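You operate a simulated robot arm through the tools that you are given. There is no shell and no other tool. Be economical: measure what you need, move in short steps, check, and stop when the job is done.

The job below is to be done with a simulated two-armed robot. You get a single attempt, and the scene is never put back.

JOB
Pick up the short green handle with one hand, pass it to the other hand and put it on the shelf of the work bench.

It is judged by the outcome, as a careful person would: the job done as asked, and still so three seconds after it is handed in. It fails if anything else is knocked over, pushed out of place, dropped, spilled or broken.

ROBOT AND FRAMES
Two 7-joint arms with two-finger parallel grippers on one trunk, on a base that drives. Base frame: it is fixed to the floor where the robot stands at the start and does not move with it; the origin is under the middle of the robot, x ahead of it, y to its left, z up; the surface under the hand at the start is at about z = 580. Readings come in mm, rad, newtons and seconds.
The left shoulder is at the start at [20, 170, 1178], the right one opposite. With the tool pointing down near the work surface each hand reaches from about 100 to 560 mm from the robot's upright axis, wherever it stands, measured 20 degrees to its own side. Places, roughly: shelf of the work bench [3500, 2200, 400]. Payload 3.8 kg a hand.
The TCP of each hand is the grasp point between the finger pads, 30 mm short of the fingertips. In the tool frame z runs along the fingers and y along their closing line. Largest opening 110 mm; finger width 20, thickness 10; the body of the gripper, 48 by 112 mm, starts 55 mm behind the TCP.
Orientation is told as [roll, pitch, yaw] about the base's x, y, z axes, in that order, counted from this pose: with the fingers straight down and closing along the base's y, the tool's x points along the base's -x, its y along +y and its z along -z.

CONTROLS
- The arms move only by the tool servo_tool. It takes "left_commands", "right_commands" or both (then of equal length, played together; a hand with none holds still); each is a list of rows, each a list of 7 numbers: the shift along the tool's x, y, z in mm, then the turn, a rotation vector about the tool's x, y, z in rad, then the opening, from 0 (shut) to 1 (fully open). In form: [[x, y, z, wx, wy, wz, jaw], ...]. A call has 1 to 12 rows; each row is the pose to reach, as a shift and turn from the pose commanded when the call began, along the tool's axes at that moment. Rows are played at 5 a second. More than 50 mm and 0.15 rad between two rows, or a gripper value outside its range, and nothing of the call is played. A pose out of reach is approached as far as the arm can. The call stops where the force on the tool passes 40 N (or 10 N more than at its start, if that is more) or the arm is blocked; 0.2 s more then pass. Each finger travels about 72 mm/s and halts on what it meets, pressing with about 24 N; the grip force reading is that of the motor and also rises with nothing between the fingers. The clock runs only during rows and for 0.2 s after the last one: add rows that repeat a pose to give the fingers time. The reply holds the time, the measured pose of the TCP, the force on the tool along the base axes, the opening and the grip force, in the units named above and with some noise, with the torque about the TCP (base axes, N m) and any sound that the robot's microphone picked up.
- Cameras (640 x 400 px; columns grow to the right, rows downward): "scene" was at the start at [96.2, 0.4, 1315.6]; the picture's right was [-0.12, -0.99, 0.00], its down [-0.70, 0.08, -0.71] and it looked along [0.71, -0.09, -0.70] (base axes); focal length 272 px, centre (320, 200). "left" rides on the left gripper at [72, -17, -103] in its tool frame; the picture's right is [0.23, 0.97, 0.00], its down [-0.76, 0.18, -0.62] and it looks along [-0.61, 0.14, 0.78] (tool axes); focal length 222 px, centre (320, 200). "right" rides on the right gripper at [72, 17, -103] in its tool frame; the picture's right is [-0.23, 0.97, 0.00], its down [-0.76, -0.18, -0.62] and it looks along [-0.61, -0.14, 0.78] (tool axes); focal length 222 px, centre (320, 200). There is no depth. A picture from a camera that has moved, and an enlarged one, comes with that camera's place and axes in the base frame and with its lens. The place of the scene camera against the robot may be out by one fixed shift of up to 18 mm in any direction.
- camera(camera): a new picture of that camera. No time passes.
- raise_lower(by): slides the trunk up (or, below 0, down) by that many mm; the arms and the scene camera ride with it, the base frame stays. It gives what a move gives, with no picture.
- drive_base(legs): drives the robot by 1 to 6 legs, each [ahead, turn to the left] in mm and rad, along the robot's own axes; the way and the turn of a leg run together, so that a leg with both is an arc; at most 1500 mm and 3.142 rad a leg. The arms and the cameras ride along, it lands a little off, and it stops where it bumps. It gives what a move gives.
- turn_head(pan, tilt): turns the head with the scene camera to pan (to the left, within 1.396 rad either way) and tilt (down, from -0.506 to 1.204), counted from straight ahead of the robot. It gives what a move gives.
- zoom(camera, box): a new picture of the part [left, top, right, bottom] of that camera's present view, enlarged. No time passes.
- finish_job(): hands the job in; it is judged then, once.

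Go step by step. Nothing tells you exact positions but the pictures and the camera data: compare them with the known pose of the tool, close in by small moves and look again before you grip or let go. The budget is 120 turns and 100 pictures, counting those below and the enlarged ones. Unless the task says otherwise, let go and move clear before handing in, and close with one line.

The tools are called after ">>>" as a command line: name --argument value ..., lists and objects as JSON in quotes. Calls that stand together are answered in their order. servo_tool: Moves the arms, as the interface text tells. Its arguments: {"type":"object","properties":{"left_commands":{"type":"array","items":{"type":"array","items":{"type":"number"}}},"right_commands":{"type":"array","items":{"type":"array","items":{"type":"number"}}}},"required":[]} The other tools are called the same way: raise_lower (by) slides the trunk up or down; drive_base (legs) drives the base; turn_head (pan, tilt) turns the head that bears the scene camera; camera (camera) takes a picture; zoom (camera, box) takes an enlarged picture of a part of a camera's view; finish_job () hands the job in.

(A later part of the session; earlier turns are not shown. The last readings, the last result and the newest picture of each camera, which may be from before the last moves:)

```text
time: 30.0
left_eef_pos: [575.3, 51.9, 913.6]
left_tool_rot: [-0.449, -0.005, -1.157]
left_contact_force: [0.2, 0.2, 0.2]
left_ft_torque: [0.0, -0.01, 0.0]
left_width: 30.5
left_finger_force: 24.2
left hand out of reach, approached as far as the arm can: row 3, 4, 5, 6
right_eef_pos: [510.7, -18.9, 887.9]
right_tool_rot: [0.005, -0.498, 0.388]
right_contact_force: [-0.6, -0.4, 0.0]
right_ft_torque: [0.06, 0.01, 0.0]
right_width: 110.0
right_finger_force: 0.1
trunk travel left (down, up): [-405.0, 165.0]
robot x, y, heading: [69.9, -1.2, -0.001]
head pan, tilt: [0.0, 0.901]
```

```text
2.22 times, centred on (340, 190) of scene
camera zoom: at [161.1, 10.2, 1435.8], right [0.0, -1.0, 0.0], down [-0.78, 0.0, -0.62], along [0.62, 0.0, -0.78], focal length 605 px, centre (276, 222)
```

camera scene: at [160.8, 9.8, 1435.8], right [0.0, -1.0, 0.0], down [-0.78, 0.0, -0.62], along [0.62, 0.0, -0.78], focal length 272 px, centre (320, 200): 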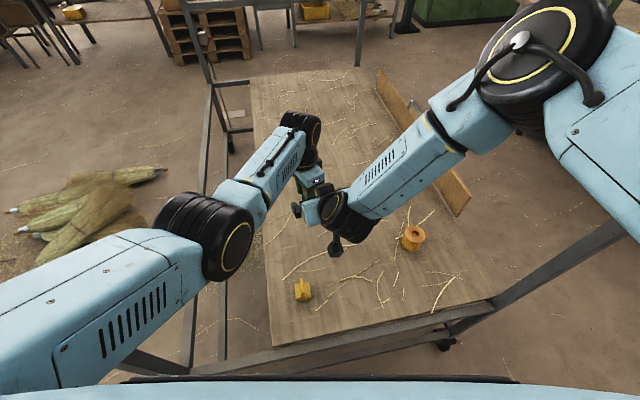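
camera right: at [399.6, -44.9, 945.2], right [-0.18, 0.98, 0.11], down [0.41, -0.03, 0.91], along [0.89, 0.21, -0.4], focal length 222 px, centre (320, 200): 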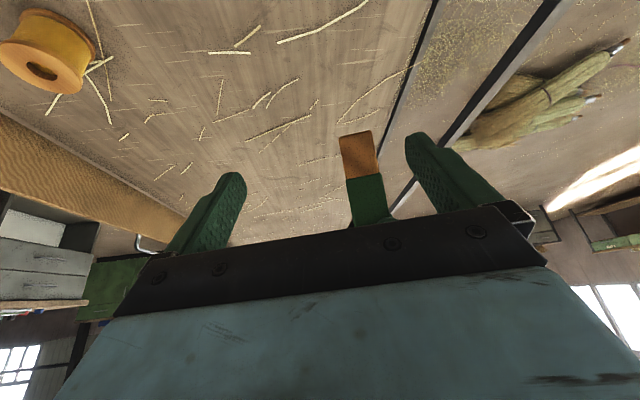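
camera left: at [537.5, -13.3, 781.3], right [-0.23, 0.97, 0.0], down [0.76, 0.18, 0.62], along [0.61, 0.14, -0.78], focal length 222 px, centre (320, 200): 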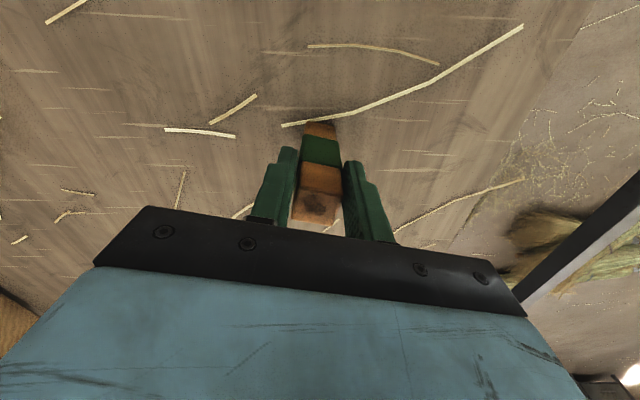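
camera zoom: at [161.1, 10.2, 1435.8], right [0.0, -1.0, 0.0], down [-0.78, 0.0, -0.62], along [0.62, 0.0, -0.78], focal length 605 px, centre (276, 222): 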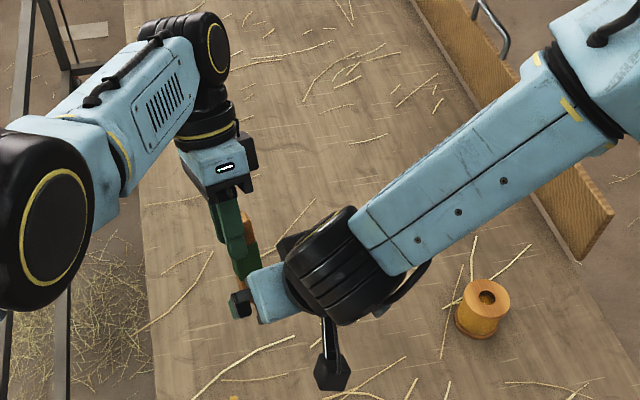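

The measured geometry matches the picture. I'll align the right hand sideways onto the approach line first, staying back.

>>> servo_tool --right_commands '[[-18, 17, 0, -0.006, 0, -0.012, 1], [-35, 35, 0, -0.012, 0, -0.023, 1], [-35, 35, 10, -0.012, 0, -0.023, 1], [-35, 35, 10, -0.012, 0, -0.023, 1]]'

>>> camera --camera "right"

>>> zoom --camera "scene" --box '[260, 100, 420, 280]'

```text
time: 31.0
left_eef_pos: [574.6, 52.6, 913.4]
left_tool_rot: [-0.448, -0.003, -1.158]
left_contact_force: [0.4, 0.4, -0.6]
left_ft_torque: [0.01, -0.02, -0.01]
left_width: 30.5
left_finger_force: 24.2
right_eef_pos: [531.9, 28.9, 895.8]
right_tool_rot: [0.004, -0.498, 0.414]
right_contact_force: [0.7, 0.2, 0.2]
right_ft_torque: [0.01, -0.03, 0.0]
right_width: 110.1
right_finger_force: 0.0
trunk travel left (down, up): [-405.0, 165.0]
robot x, y, heading: [72.9, -3.8, 0.002]
head pan, tilt: [0.0, 0.901]
```

```text
64 pictures are left
camera right: at [420.9, -1.0, 952.4], right [-0.21, 0.97, 0.11], down [0.41, -0.02, 0.91], along [0.89, 0.24, -0.4], focal length 222 px, centre (320, 200)
```

right: 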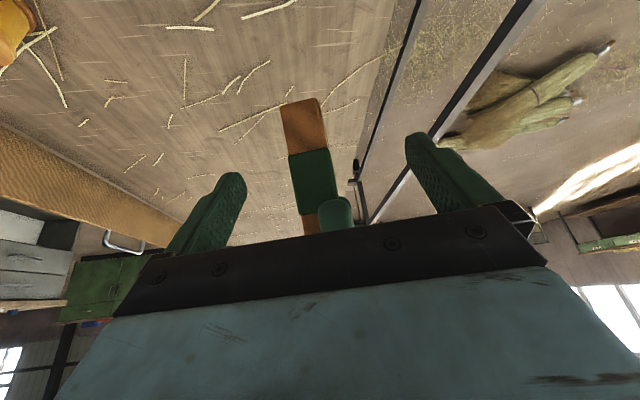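

```text
2.22 times, centred on (340, 190) of scene
camera zoom: at [160.8, 10.4, 1435.8], right [0.0, -1.0, 0.0], down [-0.78, 0.0, -0.62], along [0.62, 0.0, -0.78], focal length 605 px, centre (276, 222)
```

zoom: 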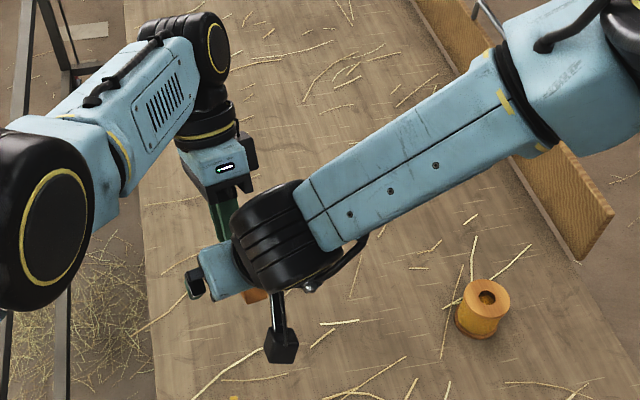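

The right hand is aligned (the handle sits midway between its fingers). I'll advance halfway and check clearances.

>>> servo_tool --right_commands '[[0, -1, 8, 0, 0, 0, 1], [1, -1, 16, 0, 0, 0, 1], [1, -1, 22, 0, 0, 0, 1], [1, -1, 22, 0, 0, 0, 1]]'

>>> camera --camera "left"

>>> camera --camera "right"

>>> zoom --camera "scene" --box '[260, 100, 420, 280]'

```text
time: 32.0
left_eef_pos: [576.2, 51.8, 913.9]
left_tool_rot: [-0.448, -0.006, -1.157]
left_contact_force: [-0.3, 0.5, -0.6]
left_ft_torque: [0.0, -0.02, -0.01]
left_width: 30.7
left_finger_force: 24.6
right_eef_pos: [540.7, 31.4, 875.5]
right_tool_rot: [0.003, -0.497, 0.413]
right_contact_force: [-1.0, -0.3, -0.5]
right_ft_torque: [0.03, 0.03, 0.02]
right_width: 110.1
right_finger_force: 0.1
trunk travel left (down, up): [-405.0, 165.0]
robot x, y, heading: [72.5, 2.2, 0.001]
head pan, tilt: [0.0, 0.901]
```

```text
62 pictures are left
camera left: at [573.0, 130.7, 1013.3], right [0.71, 0.56, -0.42], down [0.7, -0.52, 0.49], along [0.05, -0.64, -0.76], focal length 222 px, centre (320, 200)
```

left: 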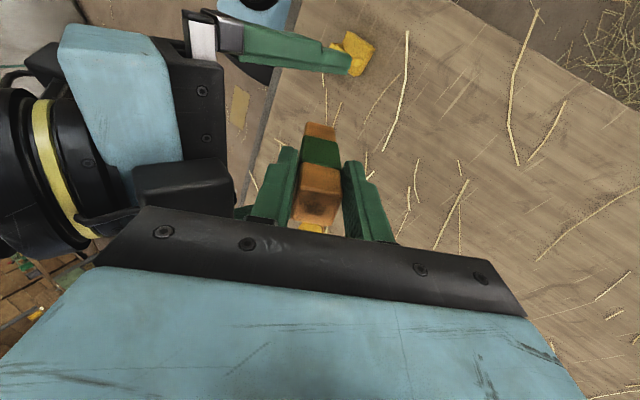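

```text
61 pictures are left
camera right: at [429.7, 1.5, 932.5], right [-0.21, 0.97, 0.11], down [0.41, -0.02, 0.91], along [0.89, 0.24, -0.4], focal length 222 px, centre (320, 200)
```

right: 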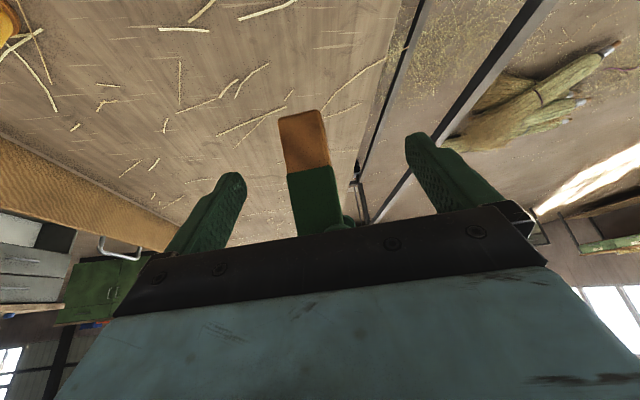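

```text
2.22 times, centred on (340, 190) of scene
camera zoom: at [160.9, 10.2, 1435.8], right [0.0, -1.0, 0.0], down [-0.78, 0.0, -0.62], along [0.62, 0.0, -0.78], focal length 605 px, centre (276, 222)
```

zoom: 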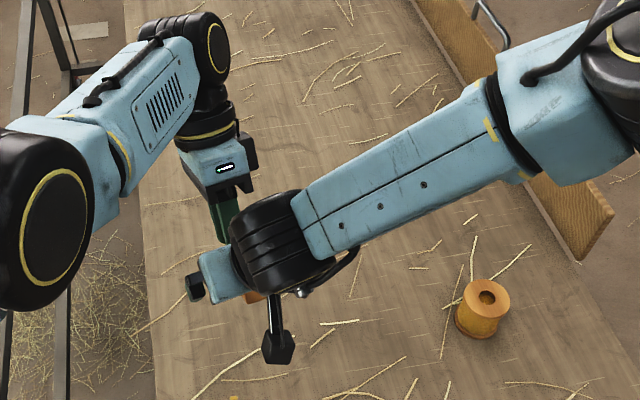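

There's a box on the back of the right gripper that comes close to the left finger, so I'll advance only 5 mm more and grip with the outer pads. I'll also shift 5 mm sideways to centre on the handle.

>>> servo_tool --right_commands '[[0, -5, 0, 0, 0, 0, 1], [0, -5, 5, 0, 0, 0, 1], [0, -5, 5, 0, 0, 0, 0.6], [0, -5, 5, 0, 0, 0, 0.45], [0, -5, 5, 0, 0, 0, 0.4], [0, -5, 5, 0, 0, 0, 0.4]]'

>>> camera --camera "right"

>>> camera --camera "left"

```text
time: 33.4
left_eef_pos: [574.9, 53.1, 913.0]
left_tool_rot: [-0.447, -0.002, -1.158]
left_contact_force: [0.7, 0.3, -0.3]
left_ft_torque: [0.03, 0.0, 0.04]
left_width: 30.6
left_finger_force: 24.0
right_eef_pos: [544.0, 30.0, 870.8]
right_tool_rot: [0.003, -0.498, 0.413]
right_contact_force: [-0.8, -0.3, 0.1]
right_ft_torque: [0.0, -0.01, 0.01]
right_width: 44.0
right_finger_force: 0.1
trunk travel left (down, up): [-405.0, 165.0]
robot x, y, heading: [70.0, -1.2, -0.004]
head pan, tilt: [0.0, 0.901]
```

```text
59 pictures are left
camera right: at [434.1, -1.6, 927.7], right [-0.21, 0.97, 0.11], down [0.41, -0.02, 0.91], along [0.89, 0.24, -0.4], focal length 222 px, centre (320, 200)
```

right: 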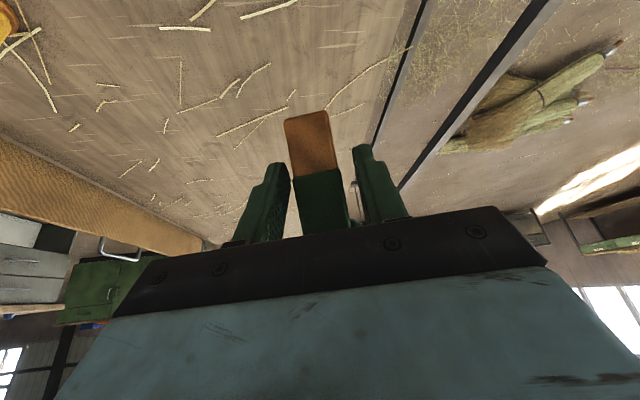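

```text
58 pictures are left
camera left: at [573.1, 130.8, 1013.3], right [0.71, 0.56, -0.42], down [0.7, -0.52, 0.49], along [0.05, -0.64, -0.76], focal length 222 px, centre (320, 200)
```

left: 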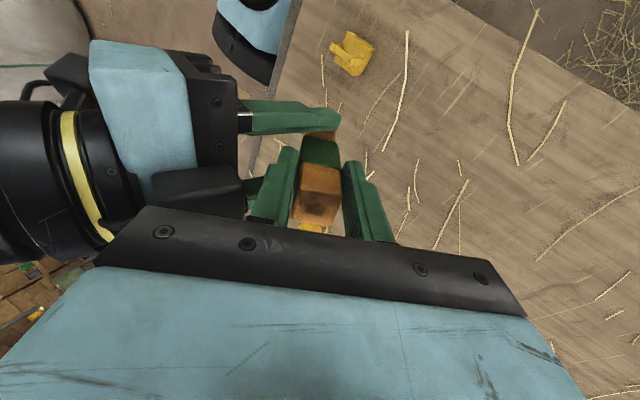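

The fingers bracket the handle with it slightly nearer one side. I'll shift 3 mm and close the right hand.

>>> servo_tool --right_commands '[[0, -3, 0, 0, 0, 0, 0.4], [0, -3, 0, 0, 0, 0, 0.2], [0, -3, 0, 0, 0, 0, 0], [0, -3, 0, 0, 0, 0, 0], [0, -3, 0, 0, 0, 0, 0]]'

>>> camera --camera "right"

>>> camera --camera "left"

```text
time: 34.6
left_eef_pos: [575.0, 51.5, 912.9]
left_tool_rot: [-0.448, -0.007, -1.157]
left_contact_force: [2.1, -5.9, -0.7]
left_ft_torque: [0.14, 0.02, -0.09]
left_width: 30.7
left_finger_force: 24.4
right_eef_pos: [544.3, 27.6, 870.1]
right_tool_rot: [0.004, -0.498, 0.413]
right_contact_force: [-2.5, 5.6, 0.9]
right_ft_torque: [-0.36, -0.17, 0.37]
right_width: 30.2
right_finger_force: 23.9
trunk travel left (down, up): [-405.0, 165.0]
robot x, y, heading: [71.3, -0.3, 0.002]
head pan, tilt: [0.0, 0.901]
```

```text
57 pictures are left
camera right: at [434.8, -4.1, 928.0], right [-0.21, 0.97, 0.11], down [0.41, -0.02, 0.91], along [0.89, 0.24, -0.4], focal length 222 px, centre (320, 200)
```

right: 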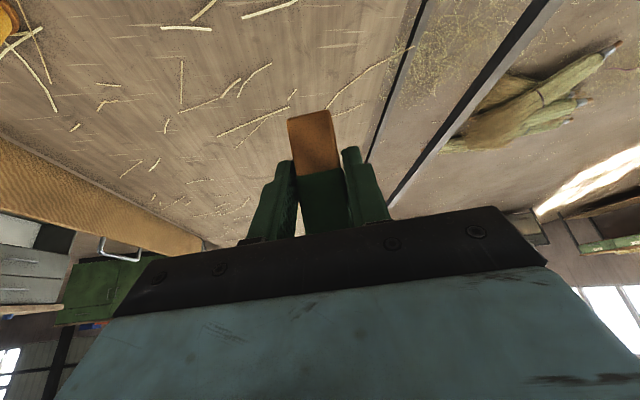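

```text
56 pictures are left
camera left: at [573.1, 130.3, 1013.4], right [0.71, 0.56, -0.42], down [0.7, -0.52, 0.49], along [0.05, -0.64, -0.76], focal length 222 px, centre (320, 200)
```

left: 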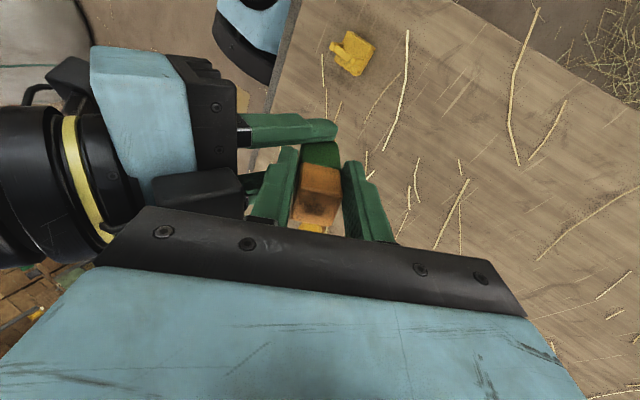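

Both hands hold the handle. I'll open the left only slightly, biased away from the right gripper, and slide it off along the handle's axis.

>>> servo_tool --left_commands '[[0, 2, 0, 0, 0, 0, 0.32], [0, 4, 0, 0, 0, 0, 0.36], [0, 4, 0, 0, 0, 0, 0.36], [0, 4, -10, 0, 0, 0, 0.36], [0, 4, -25, 0, 0, 0, 0.36], [0, 4, -45, 0, 0, 0, 0.36], [0, 4, -70, 0, 0, 0, 0.36], [0, 4, -90, 0, 0, 0, 0.36]]'

>>> camera --camera "left"

>>> camera --camera "right"

```text
time: 36.4
left_eef_pos: [606.0, 74.1, 993.4]
left_tool_rot: [-0.449, -0.003, -1.158]
left_contact_force: [0.4, -0.1, 0.4]
left_ft_torque: [0.02, -0.01, 0.0]
left_width: 39.6
left_finger_force: 0.0
left hand out of reach, approached as far as the arm can: row 5, 6, 7, 8
right_eef_pos: [545.4, 25.9, 871.9]
right_tool_rot: [0.004, -0.5, 0.413]
right_contact_force: [0.2, -0.1, 0.4]
right_ft_torque: [0.0, -0.01, -0.01]
right_width: 30.6
right_finger_force: 24.2
trunk travel left (down, up): [-405.0, 165.0]
robot x, y, heading: [70.6, -1.8, -0.001]
head pan, tilt: [0.0, 0.901]
```

```text
55 pictures are left
camera left: at [604.4, 152.1, 1093.5], right [0.71, 0.56, -0.42], down [0.7, -0.52, 0.49], along [0.05, -0.64, -0.76], focal length 222 px, centre (320, 200)
```

left: 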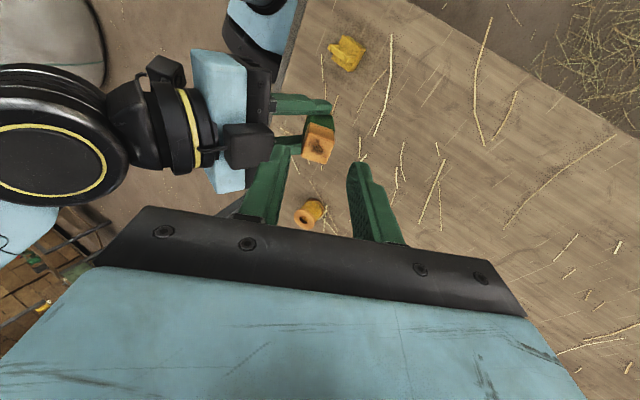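

```text
54 pictures are left
camera right: at [435.1, -4.4, 927.8], right [-0.21, 0.97, 0.11], down [0.41, -0.02, 0.91], along [0.89, 0.24, -0.4], focal length 222 px, centre (320, 200)
```

right: 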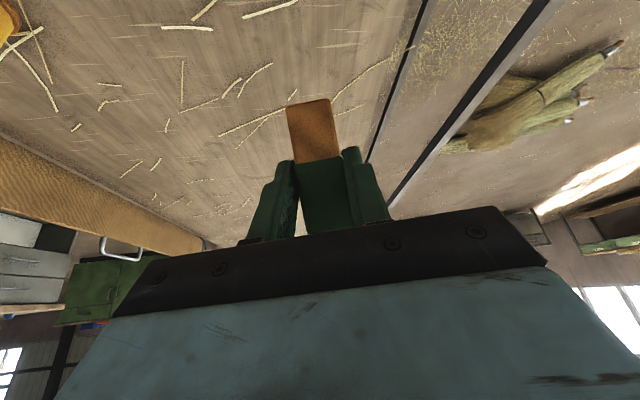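

The handle is now in the right hand alone. I'll swing the left hand clear to the left and straighten it.

>>> servo_tool --left_commands '[[30, 0, 0, -0.05, 0, 0, 0.36], [60, 0, 0, -0.15, 0, 0, 0.36], [95, 0, 0, -0.25, 0, 0, 0.36], [130, 0, 0, -0.35, 0, 0, 0.36], [165, 0, 0, -0.45, 0, 0, 0.36], [180, 0, 0, -0.45, 0, 0, 0.36]]'

>>> turn_head --pan 0.9 --tilt 0.45

>>> camera --camera "scene"

```text
time: 37.8
left_eef_pos: [687.7, 231.0, 947.4]
left_tool_rot: [0.002, -0.003, -1.158]
left_contact_force: [-0.3, -0.7, 0.7]
left_ft_torque: [0.02, 0.0, 0.03]
left_width: 39.7
left_finger_force: 0.0
left hand out of reach, approached as far as the arm can: row 1, 2, 3, 4, 5, 6
right_eef_pos: [544.7, 24.8, 870.5]
right_tool_rot: [0.003, -0.497, 0.414]
right_contact_force: [-0.4, 0.3, -0.1]
right_ft_torque: [-0.01, 0.04, 0.0]
right_width: 30.4
right_finger_force: 23.9
trunk travel left (down, up): [-405.0, 165.0]
robot x, y, heading: [73.0, -0.4, 0.003]
head pan, tilt: [0.0, 0.901]
```

```text
time: 39.0
left_eef_pos: [688.7, 231.4, 948.3]
left_tool_rot: [0.0, -0.002, -1.156]
left_contact_force: [-0.4, 0.1, -0.9]
left_ft_torque: [-0.01, 0.03, -0.01]
left_width: 39.8
left_finger_force: 0.1
right_eef_pos: [545.4, 26.4, 871.4]
right_tool_rot: [0.003, -0.5, 0.413]
right_contact_force: [-0.1, 0.4, -0.1]
right_ft_torque: [0.02, 0.0, 0.0]
right_width: 30.2
right_finger_force: 24.1
trunk travel left (down, up): [-405.0, 165.0]
robot x, y, heading: [66.8, 4.4, -0.0]
head pan, tilt: [0.901, 0.45]
```

```text
53 pictures are left
camera scene: at [142.6, 82.2, 1474.1], right [0.78, -0.62, 0.0], down [-0.27, -0.34, -0.9], along [0.56, 0.71, -0.44], focal length 272 px, centre (320, 200)
```

scene: 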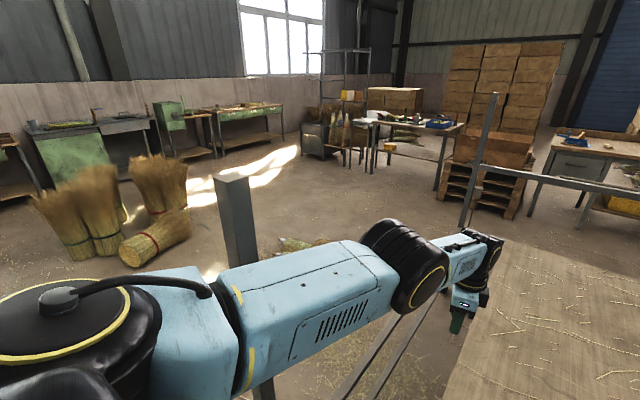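

There is a frame post at about (250, 382) on the left and another at about (435, −587) on the right, so I'll tuck the left arm back near its starting shape before reversing. I'll also look to the rear on both sides.

>>> servo_tool --left_commands '[[-1, -11, 6, 0, 0, -0.145, 0.36], [-2, -22, 12, 0, 0, -0.29, 0.36], [-4, -33, 18, 0, 0, -0.435, 0.36], [-5, -44, 24, 0, 0, -0.58, 0.36], [-6, -55, 30, 0, 0, -0.725, 0.36], [-8, -66, 36, 0, 0, -0.87, 0.36], [-9, -77, 42, 0, 0, -1.01, 0.36], [-10, -89, 47, 0, 0, -1.157, 0.36], [-10, -89, 47, 0, 0, -1.157, 0.36]]'

>>> turn_head --pan 1.39 --tilt 0.5

>>> camera --camera "scene"

>>> turn_head --pan -1.39 --tilt 0.5

>>> camera --camera "scene"

```text
time: 41.0
left_eef_pos: [662.2, 181.7, 883.7]
left_tool_rot: [-0.004, -0.001, 0.002]
left_contact_force: [0.2, 0.6, 0.0]
left_ft_torque: [0.0, 0.0, 0.02]
left_width: 39.4
left_finger_force: 0.1
left hand out of reach, approached as far as the arm can: row 1, 2, 3, 4, 5, 6, 7, 8, 9
right_eef_pos: [545.7, 26.2, 870.3]
right_tool_rot: [0.003, -0.498, 0.414]
right_contact_force: [-0.3, 0.4, 0.5]
right_ft_torque: [-0.03, 0.0, -0.02]
right_width: 30.5
right_finger_force: 23.7
trunk travel left (down, up): [-405.0, 165.0]
robot x, y, heading: [70.2, 2.4, -0.002]
head pan, tilt: [0.901, 0.45]
```

```text
time: 42.0
left_eef_pos: [663.9, 181.2, 883.3]
left_tool_rot: [-0.004, -0.002, -0.001]
left_contact_force: [0.3, -0.1, -0.1]
left_ft_torque: [0.01, 0.02, -0.04]
left_width: 39.7
left_finger_force: 0.0
right_eef_pos: [545.7, 25.1, 870.3]
right_tool_rot: [0.003, -0.501, 0.412]
right_contact_force: [0.3, 0.1, 1.1]
right_ft_torque: [0.01, 0.02, 0.01]
right_width: 30.5
right_finger_force: 23.9
trunk travel left (down, up): [-405.0, 165.0]
robot x, y, heading: [68.4, -0.4, 0.003]
head pan, tilt: [1.389, 0.499]
```

```text
52 pictures are left
camera scene: at [101.9, 99.7, 1469.7], right [0.98, -0.18, 0.0], down [-0.09, -0.47, -0.88], along [0.16, 0.86, -0.48], focal length 272 px, centre (320, 200)
```

scene: 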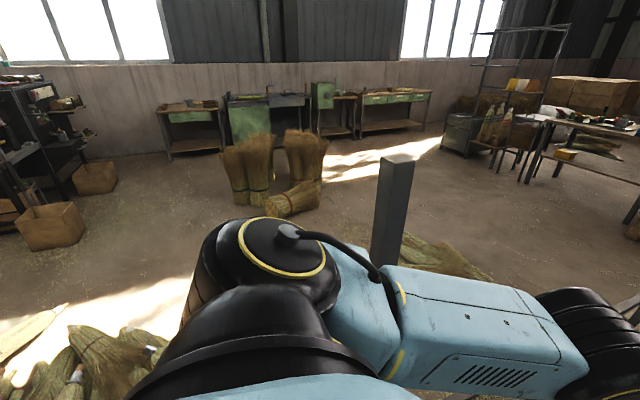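

```text
time: 44.4
left_eef_pos: [662.3, 182.2, 883.4]
left_tool_rot: [-0.003, -0.001, 0.002]
left_contact_force: [0.1, -0.1, 0.1]
left_ft_torque: [-0.01, -0.01, 0.02]
left_width: 39.6
left_finger_force: 0.1
right_eef_pos: [545.6, 25.7, 871.6]
right_tool_rot: [0.004, -0.499, 0.413]
right_contact_force: [0.0, 0.2, 0.3]
right_ft_torque: [0.02, -0.02, -0.02]
right_width: 30.6
right_finger_force: 23.7
trunk travel left (down, up): [-405.0, 165.0]
robot x, y, heading: [72.0, -1.7, -0.0]
head pan, tilt: [-1.389, 0.499]
```

```text
51 pictures are left
camera scene: at [102.0, -79.3, 1469.7], right [-0.98, -0.18, 0.0], down [-0.09, 0.47, -0.88], along [0.16, -0.86, -0.48], focal length 272 px, centre (320, 200)
```

scene: 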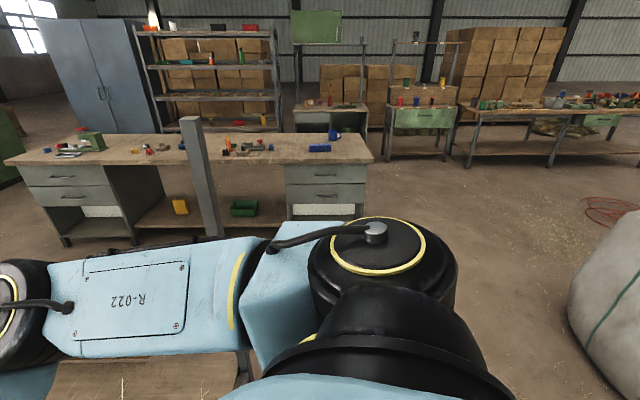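

The rear sides look clear within about a metre, with sacks and bundles farther out. The left elbow is inboard of the post, so I'll reverse straight out.

>>> drive_base --legs '[[-300, 0]]'

>>> camera --camera "scene"

>>> turn_head --pan 0.3 --tilt 0.8

>>> camera --camera "scene"

```text
time: 46.5
left_eef_pos: [361.4, 181.3, 883.4]
left_tool_rot: [-0.003, -0.003, 0.002]
left_contact_force: [0.0, 0.1, -0.3]
left_ft_torque: [-0.01, 0.02, -0.01]
left_width: 39.7
left_finger_force: 0.0
right_eef_pos: [244.8, 26.8, 871.0]
right_tool_rot: [0.002, -0.499, 0.415]
right_contact_force: [0.8, -1.0, -0.8]
right_ft_torque: [0.0, 0.01, 0.0]
right_width: 30.6
right_finger_force: 24.1
trunk travel left (down, up): [-405.0, 165.0]
robot x, y, heading: [-227.6, -1.6, -0.001]
head pan, tilt: [-1.389, 0.499]
```

```text
50 pictures are left
camera scene: at [-199.0, -79.6, 1469.7], right [-0.98, -0.18, 0.0], down [-0.09, 0.47, -0.88], along [0.16, -0.86, -0.48], focal length 272 px, centre (320, 200)
```

scene: 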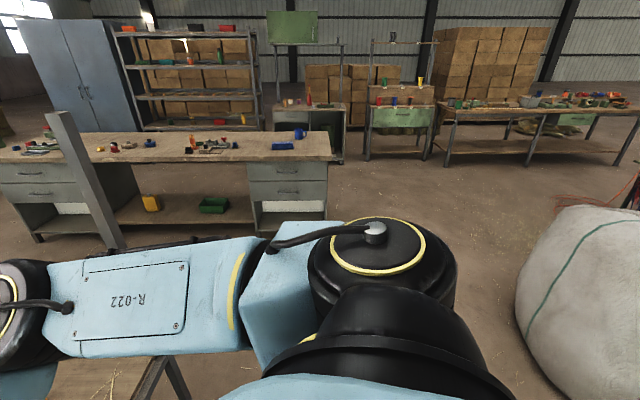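

```text
time: 48.2
left_eef_pos: [362.6, 183.0, 882.9]
left_tool_rot: [-0.004, -0.002, 0.001]
left_contact_force: [0.8, 0.0, -0.1]
left_ft_torque: [0.0, 0.01, 0.02]
left_width: 39.7
left_finger_force: 0.0
right_eef_pos: [245.0, 25.1, 871.0]
right_tool_rot: [0.004, -0.498, 0.415]
right_contact_force: [0.7, 0.1, 0.4]
right_ft_torque: [0.01, -0.04, -0.02]
right_width: 30.5
right_finger_force: 23.7
trunk travel left (down, up): [-405.0, 165.0]
robot x, y, heading: [-232.5, 1.5, -0.0]
head pan, tilt: [0.3, 0.799]
```

```text
49 pictures are left
camera scene: at [-137.8, 33.8, 1443.7], right [0.3, -0.95, 0.0], down [-0.68, -0.21, -0.7], along [0.67, 0.21, -0.72], focal length 272 px, centre (320, 200)
```

scene: 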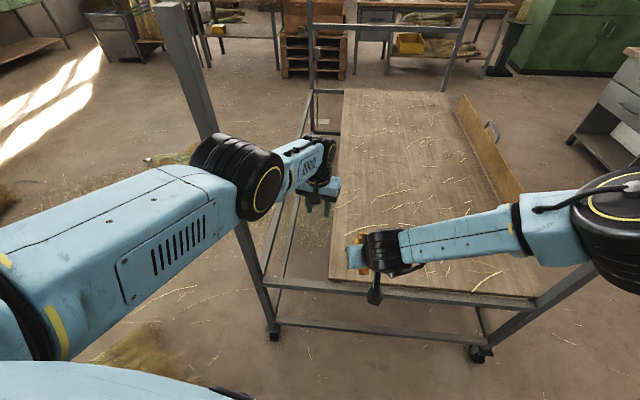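

The way back is clear. I'll reverse a bit more, then look left, since there seem to be broom bundles on the floor there.

>>> drive_base --legs '[[-220, 0]]'

>>> turn_head --pan 1.0 --tilt 0.7

>>> camera --camera "scene"

```text
time: 49.1
left_eef_pos: [339.5, 176.9, 882.1]
left_tool_rot: [-0.002, 0.002, -0.004]
left_contact_force: [0.3, -0.6, 0.9]
left_ft_torque: [0.0, 0.01, 0.01]
left_width: 39.4
left_finger_force: 0.1
right_eef_pos: [222.7, 20.8, 871.3]
right_tool_rot: [0.006, -0.499, 0.408]
right_contact_force: [-0.8, -0.2, 0.2]
right_ft_torque: [0.0, 0.0, 0.01]
right_width: 30.6
right_finger_force: 24.2
trunk travel left (down, up): [-405.0, 165.0]
robot x, y, heading: [-251.0, -2.7, -0.0]
head pan, tilt: [0.3, 0.799]
stopped in leg 1: the robot was blocked; the commanded pose is now the measured one
```

```text
time: 50.2
left_eef_pos: [340.3, 176.9, 882.5]
left_tool_rot: [-0.002, 0.001, -0.003]
left_contact_force: [-0.7, -0.1, 0.4]
left_ft_torque: [-0.02, 0.02, -0.03]
left_width: 39.7
left_finger_force: 0.0
right_eef_pos: [222.9, 21.8, 870.8]
right_tool_rot: [0.006, -0.499, 0.409]
right_contact_force: [-0.4, 0.4, 0.2]
right_ft_torque: [-0.02, -0.01, 0.02]
right_width: 30.4
right_finger_force: 23.8
trunk travel left (down, up): [-405.0, 165.0]
robot x, y, heading: [-253.6, -5.9, -0.003]
head pan, tilt: [1.0, 0.7]
```

```text
48 pictures are left
camera scene: at [-189.9, 79.3, 1452.0], right [0.84, -0.55, 0.0], down [-0.35, -0.54, -0.76], along [0.42, 0.64, -0.64], focal length 272 px, centre (320, 200)
```

scene: 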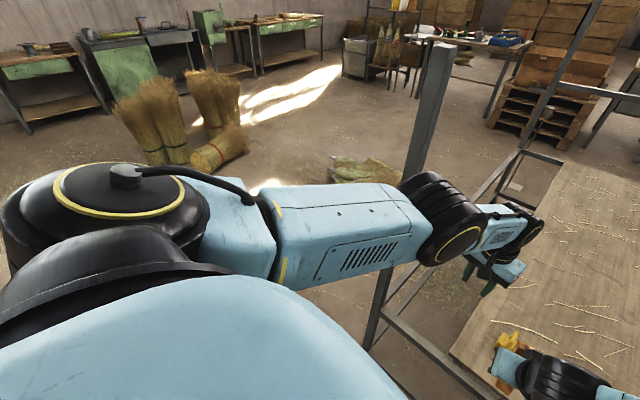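

Reversing was blocked by something behind at x ≈ −251, so I'll ease off and stay here. To turn left past the post I need the left hand closer to the body, so I'll pull it in.

>>> drive_base --legs '[[20, 0]]'

>>> servo_tool --left_commands '[[30, 5, 15, 0, 0, 0, 0.36], [65, 10, 30, 0, 0, 0, 0.36], [100, 15, 50, 0, 0, 0, 0.36], [135, 15, 60, 0, 0, 0, 0.36], [170, 15, 60, 0, 0, 0, 0.36], [170, 15, 60, 0, 0, 0, 0.36]]'

>>> camera --camera "scene"

```text
time: 51.0
left_eef_pos: [361.7, 177.5, 881.0]
left_tool_rot: [-0.001, 0.005, -0.003]
left_contact_force: [0.4, -0.9, -0.9]
left_ft_torque: [-0.01, 0.04, -0.02]
left_width: 39.5
left_finger_force: 0.1
right_eef_pos: [242.5, 20.8, 869.6]
right_tool_rot: [0.004, -0.498, 0.407]
right_contact_force: [0.2, -0.5, -0.2]
right_ft_torque: [-0.02, 0.03, 0.03]
right_width: 30.4
right_finger_force: 23.7
trunk travel left (down, up): [-405.0, 165.0]
robot x, y, heading: [-233.2, -3.2, -0.001]
head pan, tilt: [1.0, 0.7]
```

```text
time: 52.4
left_eef_pos: [286.2, 182.9, 751.0]
left_tool_rot: [-0.003, 0.002, -0.002]
left_contact_force: [1.2, 0.1, 0.5]
left_ft_torque: [0.01, 0.01, 0.0]
left_width: 39.8
left_finger_force: 0.0
left hand out of reach, approached as far as the arm can: row 1, 2, 3, 4, 5, 6
right_eef_pos: [243.1, 20.8, 869.2]
right_tool_rot: [0.006, -0.497, 0.408]
right_contact_force: [0.2, -1.0, -0.2]
right_ft_torque: [-0.02, -0.01, 0.0]
right_width: 30.5
right_finger_force: 23.5
trunk travel left (down, up): [-405.0, 165.0]
robot x, y, heading: [-231.1, -4.0, -0.005]
head pan, tilt: [1.0, 0.7]
```

```text
47 pictures are left
camera scene: at [-170.1, 79.2, 1452.0], right [0.84, -0.54, 0.0], down [-0.35, -0.54, -0.76], along [0.42, 0.64, -0.64], focal length 272 px, centre (320, 200)
```

scene: 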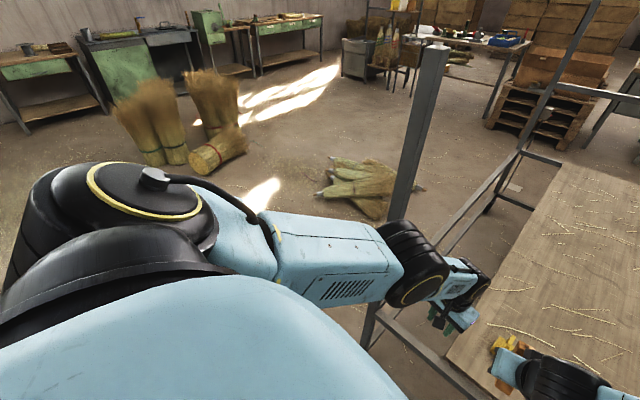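

Pulling in works when the hand also drops. I'll continue inward, it is leaving the table edge.

>>> servo_tool --left_commands '[[35, 0, 10, 0, 0, 0, 0.36], [70, 0, 20, 0, 0, 0, 0.36], [105, 0, 30, 0, 0, 0, 0.36], [140, 0, 40, 0, 0, 0, 0.36], [170, 0, 50, 0, 0, 0, 0.36], [170, 0, 50, 0, 0, 0, 0.36]]'

>>> camera --camera "scene"

```text
time: 53.8
left_eef_pos: [172.6, 175.4, 633.9]
left_tool_rot: [-0.002, 0.002, -0.003]
left_contact_force: [0.1, -0.1, 0.1]
left_ft_torque: [0.04, -0.01, -0.01]
left_width: 39.6
left_finger_force: 0.0
left hand out of reach, approached as far as the arm can: row 1, 2, 3, 4, 5, 6
right_eef_pos: [242.9, 19.3, 869.7]
right_tool_rot: [0.006, -0.497, 0.409]
right_contact_force: [-0.3, -0.7, -0.2]
right_ft_torque: [-0.01, -0.02, -0.02]
right_width: 30.6
right_finger_force: 23.9
trunk travel left (down, up): [-405.0, 165.0]
robot x, y, heading: [-230.5, 1.0, -0.008]
head pan, tilt: [1.0, 0.7]
```

```text
46 pictures are left
camera scene: at [-169.9, 79.0, 1452.0], right [0.84, -0.54, 0.0], down [-0.35, -0.54, -0.76], along [0.42, 0.64, -0.64], focal length 272 px, centre (320, 200)
```

scene: 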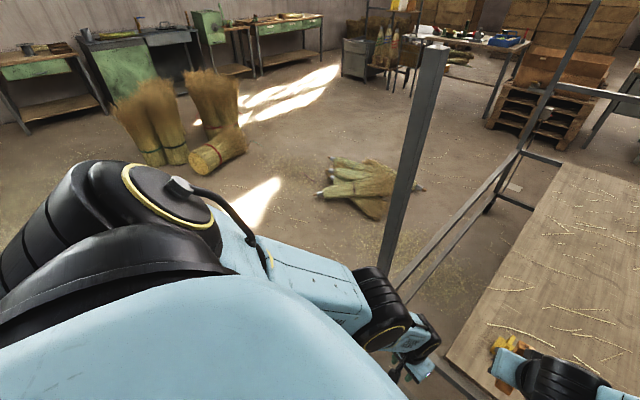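

The left arm is now compact. I'll pull the right hand in similarly (lower and back) with the handle before turning.

>>> servo_tool --right_commands '[[27, 2, 11, 0, 0, 0, 0], [53, 5, 22, 0, 0, 0, 0], [80, 7, 33, 0, 0, 0, 0], [106, 9, 45, 0, 0, 0, 0], [106, 9, 45, 0, 0, 0, 0]]'

>>> turn_head --pan 0.0 --tilt 1.0

>>> camera --camera "scene"

```text
time: 55.0
left_eef_pos: [173.8, 175.2, 633.7]
left_tool_rot: [-0.003, 0.001, -0.003]
left_contact_force: [-0.1, -0.6, -0.5]
left_ft_torque: [-0.03, 0.0, 0.0]
left_width: 39.6
left_finger_force: 0.0
right_eef_pos: [172.9, 3.3, 779.9]
right_tool_rot: [0.005, -0.498, 0.409]
right_contact_force: [-0.5, -0.5, -0.1]
right_ft_torque: [0.01, 0.02, -0.03]
right_width: 30.6
right_finger_force: 23.9
trunk travel left (down, up): [-405.0, 165.0]
robot x, y, heading: [-228.3, -1.7, -0.008]
head pan, tilt: [1.0, 0.7]
```

```text
time: 56.2
left_eef_pos: [172.7, 175.7, 633.3]
left_tool_rot: [-0.003, 0.002, -0.003]
left_contact_force: [0.2, -0.4, -0.6]
left_ft_torque: [-0.04, -0.02, 0.0]
left_width: 39.4
left_finger_force: 0.1
right_eef_pos: [172.6, 2.6, 780.5]
right_tool_rot: [0.004, -0.497, 0.409]
right_contact_force: [-0.4, -0.5, 0.3]
right_ft_torque: [0.01, 0.01, -0.02]
right_width: 30.1
right_finger_force: 24.2
trunk travel left (down, up): [-405.0, 165.0]
robot x, y, heading: [-230.5, -1.3, -0.006]
head pan, tilt: [0.0, 1.0]
```

```text
45 pictures are left
camera scene: at [-146.8, 7.7, 1428.6], right [0.0, -1.0, 0.0], down [-0.84, 0.0, -0.54], along [0.54, 0.0, -0.84], focal length 272 px, centre (320, 200)
```

scene: 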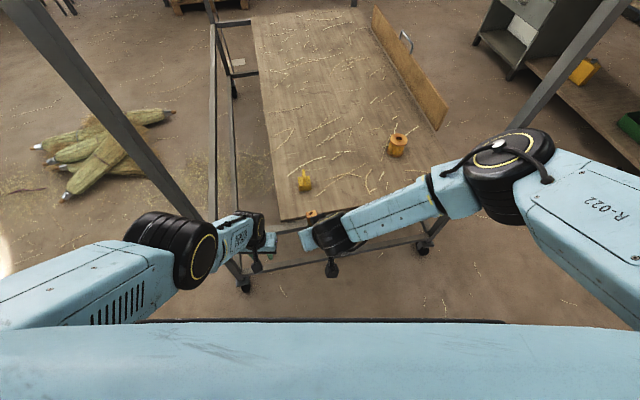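

Both arms are compact and the handle is visible in the right hand. I'll creep ahead a little, then turn left in steps.

>>> drive_base --legs '[[30, 0], [0, 0.4]]'

>>> camera --camera "scene"

```text
time: 58.2
left_eef_pos: [102.7, 318.7, 634.9]
left_tool_rot: [-0.002, 0.003, 0.394]
left_contact_force: [-0.6, 0.1, 0.1]
left_ft_torque: [0.01, -0.01, 0.0]
left_width: 39.6
left_finger_force: 0.1
right_eef_pos: [169.5, 161.0, 780.5]
right_tool_rot: [0.005, -0.497, 0.808]
right_contact_force: [-0.1, 0.5, 0.0]
right_ft_torque: [-0.03, 0.02, 0.02]
right_width: 30.5
right_finger_force: 23.8
trunk travel left (down, up): [-405.0, 165.0]
robot x, y, heading: [-202.6, -4.8, 0.397]
head pan, tilt: [0.0, 1.0]
```

```text
44 pictures are left
camera scene: at [-123.4, 43.0, 1428.6], right [0.38, -0.92, 0.0], down [-0.78, -0.32, -0.54], along [0.5, 0.21, -0.84], focal length 272 px, centre (320, 200)
```

scene: 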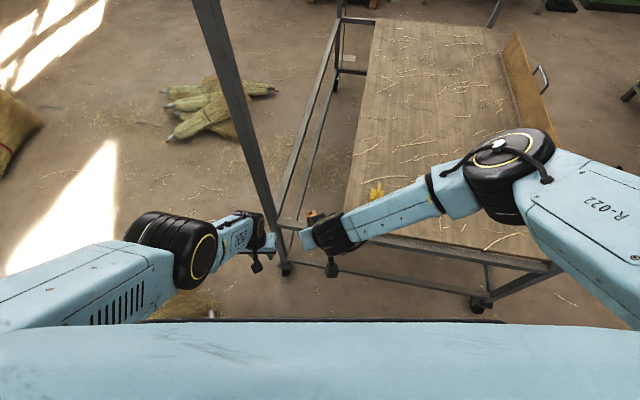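

Turning is clear of the post. There may be a bundle near (−80, 770) behind the left arm, so I'll turn further and look again.

>>> drive_base --legs '[[0, 0.4]]'

>>> turn_head --pan 0.0 --tilt 0.75

>>> camera --camera "scene"

>>> camera --camera "left"

```text
time: 59.9
left_eef_pos: [-48.4, 412.3, 633.1]
left_tool_rot: [-0.002, 0.005, 0.796]
left_contact_force: [0.3, -0.2, 0.4]
left_ft_torque: [0.0, -0.01, -0.01]
left_width: 39.7
left_finger_force: 0.0
right_eef_pos: [76.2, 291.6, 780.7]
right_tool_rot: [0.005, -0.499, 1.209]
right_contact_force: [0.5, -0.5, -0.2]
right_ft_torque: [-0.02, 0.04, 0.01]
right_width: 30.4
right_finger_force: 24.0
trunk travel left (down, up): [-405.0, 165.0]
robot x, y, heading: [-200.1, -1.2, 0.8]
head pan, tilt: [0.0, 1.0]
```

```text
time: 60.6
left_eef_pos: [-48.2, 411.4, 633.6]
left_tool_rot: [-0.001, 0.006, 0.796]
left_contact_force: [-0.1, 0.3, 0.3]
left_ft_torque: [0.02, 0.02, -0.01]
left_width: 39.5
left_finger_force: 0.1
right_eef_pos: [75.4, 291.9, 779.3]
right_tool_rot: [0.004, -0.498, 1.209]
right_contact_force: [-0.7, -0.7, 0.6]
right_ft_torque: [-0.02, 0.01, -0.01]
right_width: 30.6
right_finger_force: 23.7
trunk travel left (down, up): [-405.0, 165.0]
robot x, y, heading: [-196.8, -4.5, 0.795]
head pan, tilt: [0.0, 0.75]
```

```text
43 pictures are left
camera scene: at [-134.4, 82.1, 1447.7], right [0.71, -0.7, 0.0], down [-0.48, -0.49, -0.73], along [0.51, 0.52, -0.68], focal length 272 px, centre (320, 200)
```

scene: 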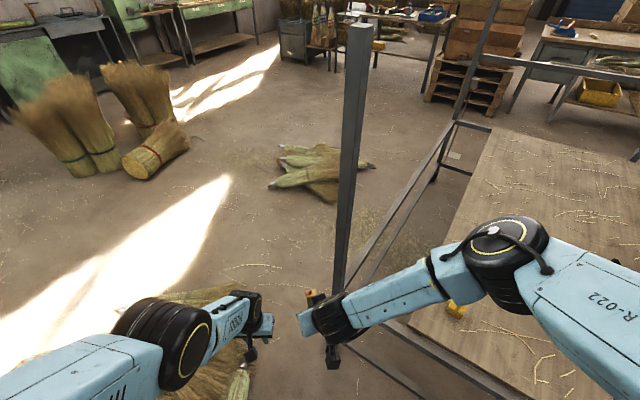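

```text
42 pictures are left
camera left: at [-86.4, 348.1, 737.1], right [-0.86, 0.52, 0.0], down [0.41, 0.67, 0.62], along [0.32, 0.53, -0.79], focal length 222 px, centre (320, 200)
```

left: 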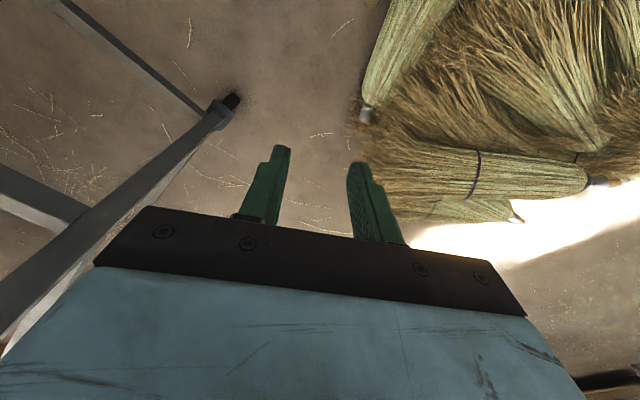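

A large broom pile blocks the gap on the left between itself and the post. The right side of the table has a wide corridor, so I'll turn right and go around that way, looking as I go.

>>> drive_base --legs '[[0, -0.9], [0, -0.9]]'

>>> turn_head --pan 0.0 --tilt 0.6

>>> camera --camera "scene"

```text
time: 65.6
left_eef_pos: [173.6, -235.1, 632.7]
left_tool_rot: [-0.001, 0.005, -0.974]
left_contact_force: [0.7, -0.5, -0.3]
left_ft_torque: [-0.02, 0.01, -0.01]
left_width: 39.5
left_finger_force: 0.0
right_eef_pos: [32.2, -332.2, 779.5]
right_tool_rot: [0.004, -0.498, -0.561]
right_contact_force: [0.6, 0.5, -0.6]
right_ft_torque: [0.02, 0.04, 0.04]
right_width: 30.2
right_finger_force: 24.2
trunk travel left (down, up): [-405.0, 165.0]
robot x, y, heading: [-197.2, -4.7, -0.972]
head pan, tilt: [0.0, 0.75]
```

```text
time: 66.3
left_eef_pos: [173.5, -235.2, 632.5]
left_tool_rot: [-0.003, 0.005, -0.973]
left_contact_force: [-0.3, -0.3, -0.4]
left_ft_torque: [0.03, -0.01, 0.0]
left_width: 39.3
left_finger_force: 0.0
right_eef_pos: [31.1, -333.0, 780.0]
right_tool_rot: [0.007, -0.497, -0.562]
right_contact_force: [0.8, 1.1, 0.0]
right_ft_torque: [0.01, 0.02, 0.03]
right_width: 30.4
right_finger_force: 23.6
trunk travel left (down, up): [-405.0, 165.0]
robot x, y, heading: [-199.9, -6.3, -0.979]
head pan, tilt: [0.0, 0.6]
```

```text
41 pictures are left
camera scene: at [-145.8, -82.7, 1460.6], right [-0.83, -0.56, 0.0], down [-0.32, 0.47, -0.82], along [0.46, -0.68, -0.57], focal length 272 px, centre (320, 200)
```

scene: 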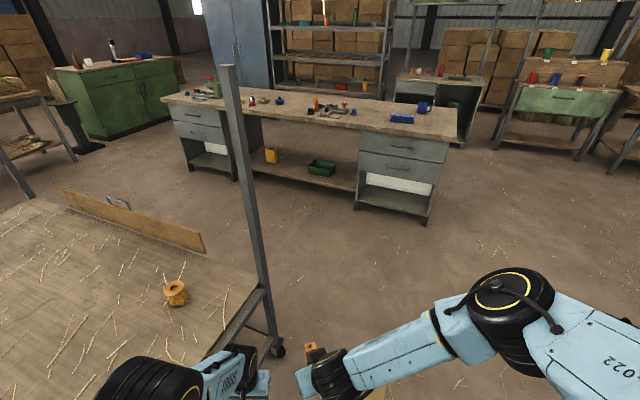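

The corridor between the table and the right-hand bench is clear, about 1300 mm wide. I'll drive out past the caster and turn along the corridor.

>>> drive_base --legs '[[250, 0], [0, -0.37], [930, 0], [0, 1.55]]'

>>> camera --camera "scene"

```text
time: 77.6
left_eef_pos: [496.1, -882.2, 634.4]
left_tool_rot: [-0.001, 0.005, 0.189]
left_contact_force: [0.2, -0.6, -0.7]
left_ft_torque: [0.01, -0.02, -0.01]
left_width: 39.7
left_finger_force: 0.1
right_eef_pos: [529.4, -1052.6, 780.2]
right_tool_rot: [0.005, -0.497, 0.601]
right_contact_force: [-1.2, 0.3, 0.0]
right_ft_torque: [-0.02, 0.03, -0.01]
right_width: 30.5
right_finger_force: 23.7
trunk travel left (down, up): [-405.0, 165.0]
robot x, y, heading: [135.6, -1133.2, 0.189]
head pan, tilt: [0.0, 0.6]
```

```text
40 pictures are left
camera scene: at [235.3, -1104.3, 1460.6], right [0.19, -0.98, 0.0], down [-0.56, -0.11, -0.83], along [0.81, 0.15, -0.56], focal length 272 px, centre (320, 200)
```

scene: 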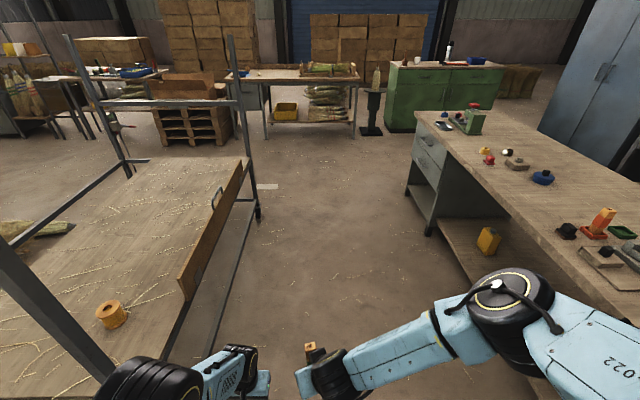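

The corridor ahead is clear. I'll drive along it past the table's far end.

>>> drive_base --legs '[[1200, -0.02], [1200, 0], [0, 1.33]]'

>>> camera --camera "scene"

```text
time: 92.7
left_eef_pos: [2330.4, -310.0, 632.8]
left_tool_rot: [-0.002, 0.005, 1.521]
left_contact_force: [-0.3, 0.7, 0.3]
left_ft_torque: [-0.01, 0.0, -0.01]
left_width: 39.6
left_finger_force: 0.0
right_eef_pos: [2502.1, -316.9, 779.3]
right_tool_rot: [0.006, -0.498, 1.935]
right_contact_force: [0.2, -0.6, 0.0]
right_ft_torque: [-0.03, 0.02, -0.01]
right_width: 30.4
right_finger_force: 23.6
trunk travel left (down, up): [-405.0, 165.0]
robot x, y, heading: [2492.6, -722.3, 1.52]
head pan, tilt: [0.0, 0.6]
```

```text
39 pictures are left
camera scene: at [2489.6, -601.0, 1460.6], right [1.0, -0.05, 0.0], down [-0.03, -0.56, -0.83], along [0.04, 0.82, -0.56], focal length 272 px, centre (320, 200)
```

scene: 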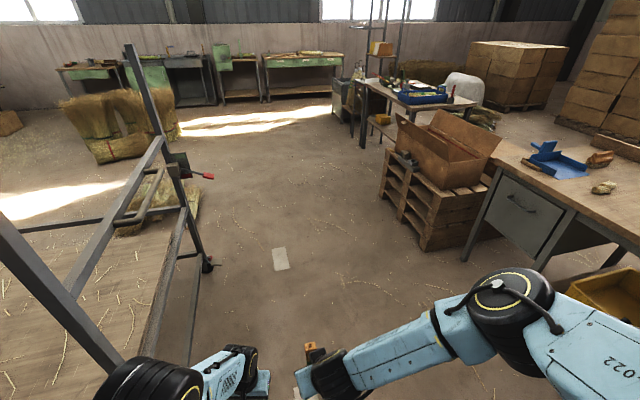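

The lane between the table's far end and the pallet is clear. I'll drive up toward the target bench.

>>> drive_base --legs '[[1200, 0], [1200, 0], [0, -0.9]]'

>>> camera --camera "scene"

```text
time: 106.7
left_eef_pos: [2813.9, 2049.4, 633.9]
left_tool_rot: [-0.002, 0.006, 0.629]
left_contact_force: [-0.1, 0.2, -0.6]
left_ft_torque: [0.01, -0.02, 0.0]
left_width: 39.4
left_finger_force: 0.1
right_eef_pos: [2916.1, 1911.5, 780.8]
right_tool_rot: [0.006, -0.498, 1.039]
right_contact_force: [-0.3, 0.0, 0.5]
right_ft_torque: [0.0, 0.0, -0.03]
right_width: 30.2
right_finger_force: 24.1
trunk travel left (down, up): [-405.0, 165.0]
robot x, y, heading: [2597.3, 1666.5, 0.625]
head pan, tilt: [0.0, 0.6]
```

```text
38 pictures are left
camera scene: at [2675.8, 1741.7, 1460.6], right [0.59, -0.81, 0.0], down [-0.46, -0.33, -0.83], along [0.67, 0.48, -0.56], focal length 272 px, centre (320, 200)
```

scene: 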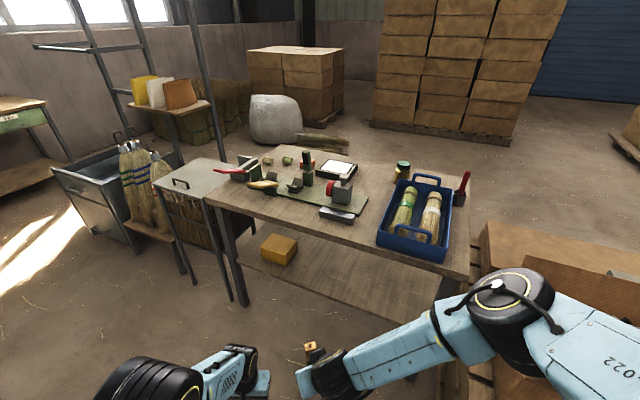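

The target bench is right ahead, with its shelf partly visible under the top. I'll enlarge to measure the shelf edge and the free area.

>>> zoom --camera "scene" --box '[200, 180, 500, 380]'

```text
2.00 times, centred on (350, 280) of scene
camera zoom: at [2675.8, 1741.7, 1460.6], right [0.59, -0.81, 0.0], down [-0.46, -0.33, -0.83], along [0.67, 0.48, -0.56], focal length 545 px, centre (260, 40)
```

zoom: 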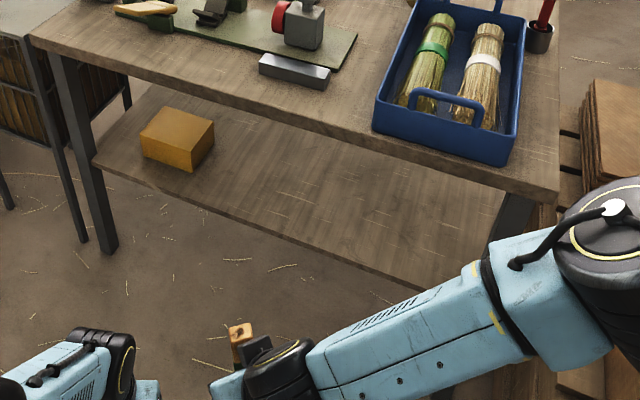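

The shelf's front edge runs from about (3222, 2659) to (3395, 1836). Its free area is to the right of the yellow box, and I'll aim for about (3398, 2164). I'll position the robot squarely in front, standing back first.

>>> drive_base --legs '[[0, 1.05], [550, 0], [0, -1.475]]'

>>> servo_tool --right_commands '[[-40, 0, -20, 0, 0, 0, 0], [-80, 0, -40, 0, 0, 0, 0], [-110, -20, -50, 0, 0, 0, 0], [-130, -50, -55, 0, 0, 0, 0], [-130, -90, -55, 0, 0, 0, 0], [-130, -130, -55, 0, 0, 0, 0], [-130, -130, -55, 0, 0, 0, 0]]'

>>> camera --camera "scene"

```text
time: 116.2
left_eef_pos: [2905.0, 2467.2, 632.7]
left_tool_rot: [-0.002, 0.005, 0.181]
left_contact_force: [0.1, 0.2, -0.2]
left_ft_torque: [0.01, 0.0, 0.01]
left_width: 39.6
left_finger_force: 0.0
right_eef_pos: [2936.3, 2297.9, 779.7]
right_tool_rot: [0.006, -0.497, 0.592]
right_contact_force: [0.4, 0.3, -0.2]
right_ft_torque: [0.02, 0.03, -0.03]
right_width: 30.2
right_finger_force: 23.8
trunk travel left (down, up): [-405.0, 165.0]
robot x, y, heading: [2538.8, 2218.7, 0.177]
head pan, tilt: [0.0, 0.6]
```

```text
time: 117.8
left_eef_pos: [2904.6, 2469.0, 634.2]
left_tool_rot: [-0.002, 0.005, 0.18]
left_contact_force: [-0.2, 0.6, 1.2]
left_ft_torque: [0.0, 0.01, 0.01]
left_width: 39.7
left_finger_force: 0.1
right_eef_pos: [3082.6, 2238.5, 891.1]
right_tool_rot: [0.005, -0.498, 0.592]
right_contact_force: [-0.2, 0.1, -1.0]
right_ft_torque: [0.01, 0.01, -0.01]
right_width: 30.4
right_finger_force: 24.3
trunk travel left (down, up): [-405.0, 165.0]
robot x, y, heading: [2542.7, 2217.4, 0.178]
head pan, tilt: [0.0, 0.6]
```

```text
36 pictures are left
camera scene: at [2642.0, 2248.8, 1460.6], right [0.18, -0.98, 0.0], down [-0.56, -0.1, -0.83], along [0.81, 0.15, -0.56], focal length 272 px, centre (320, 200)
```

scene: 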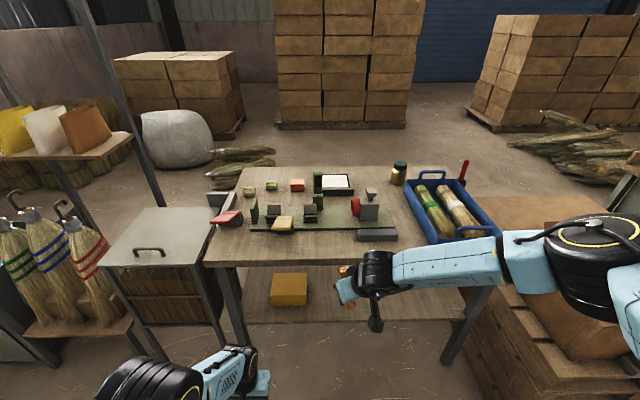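

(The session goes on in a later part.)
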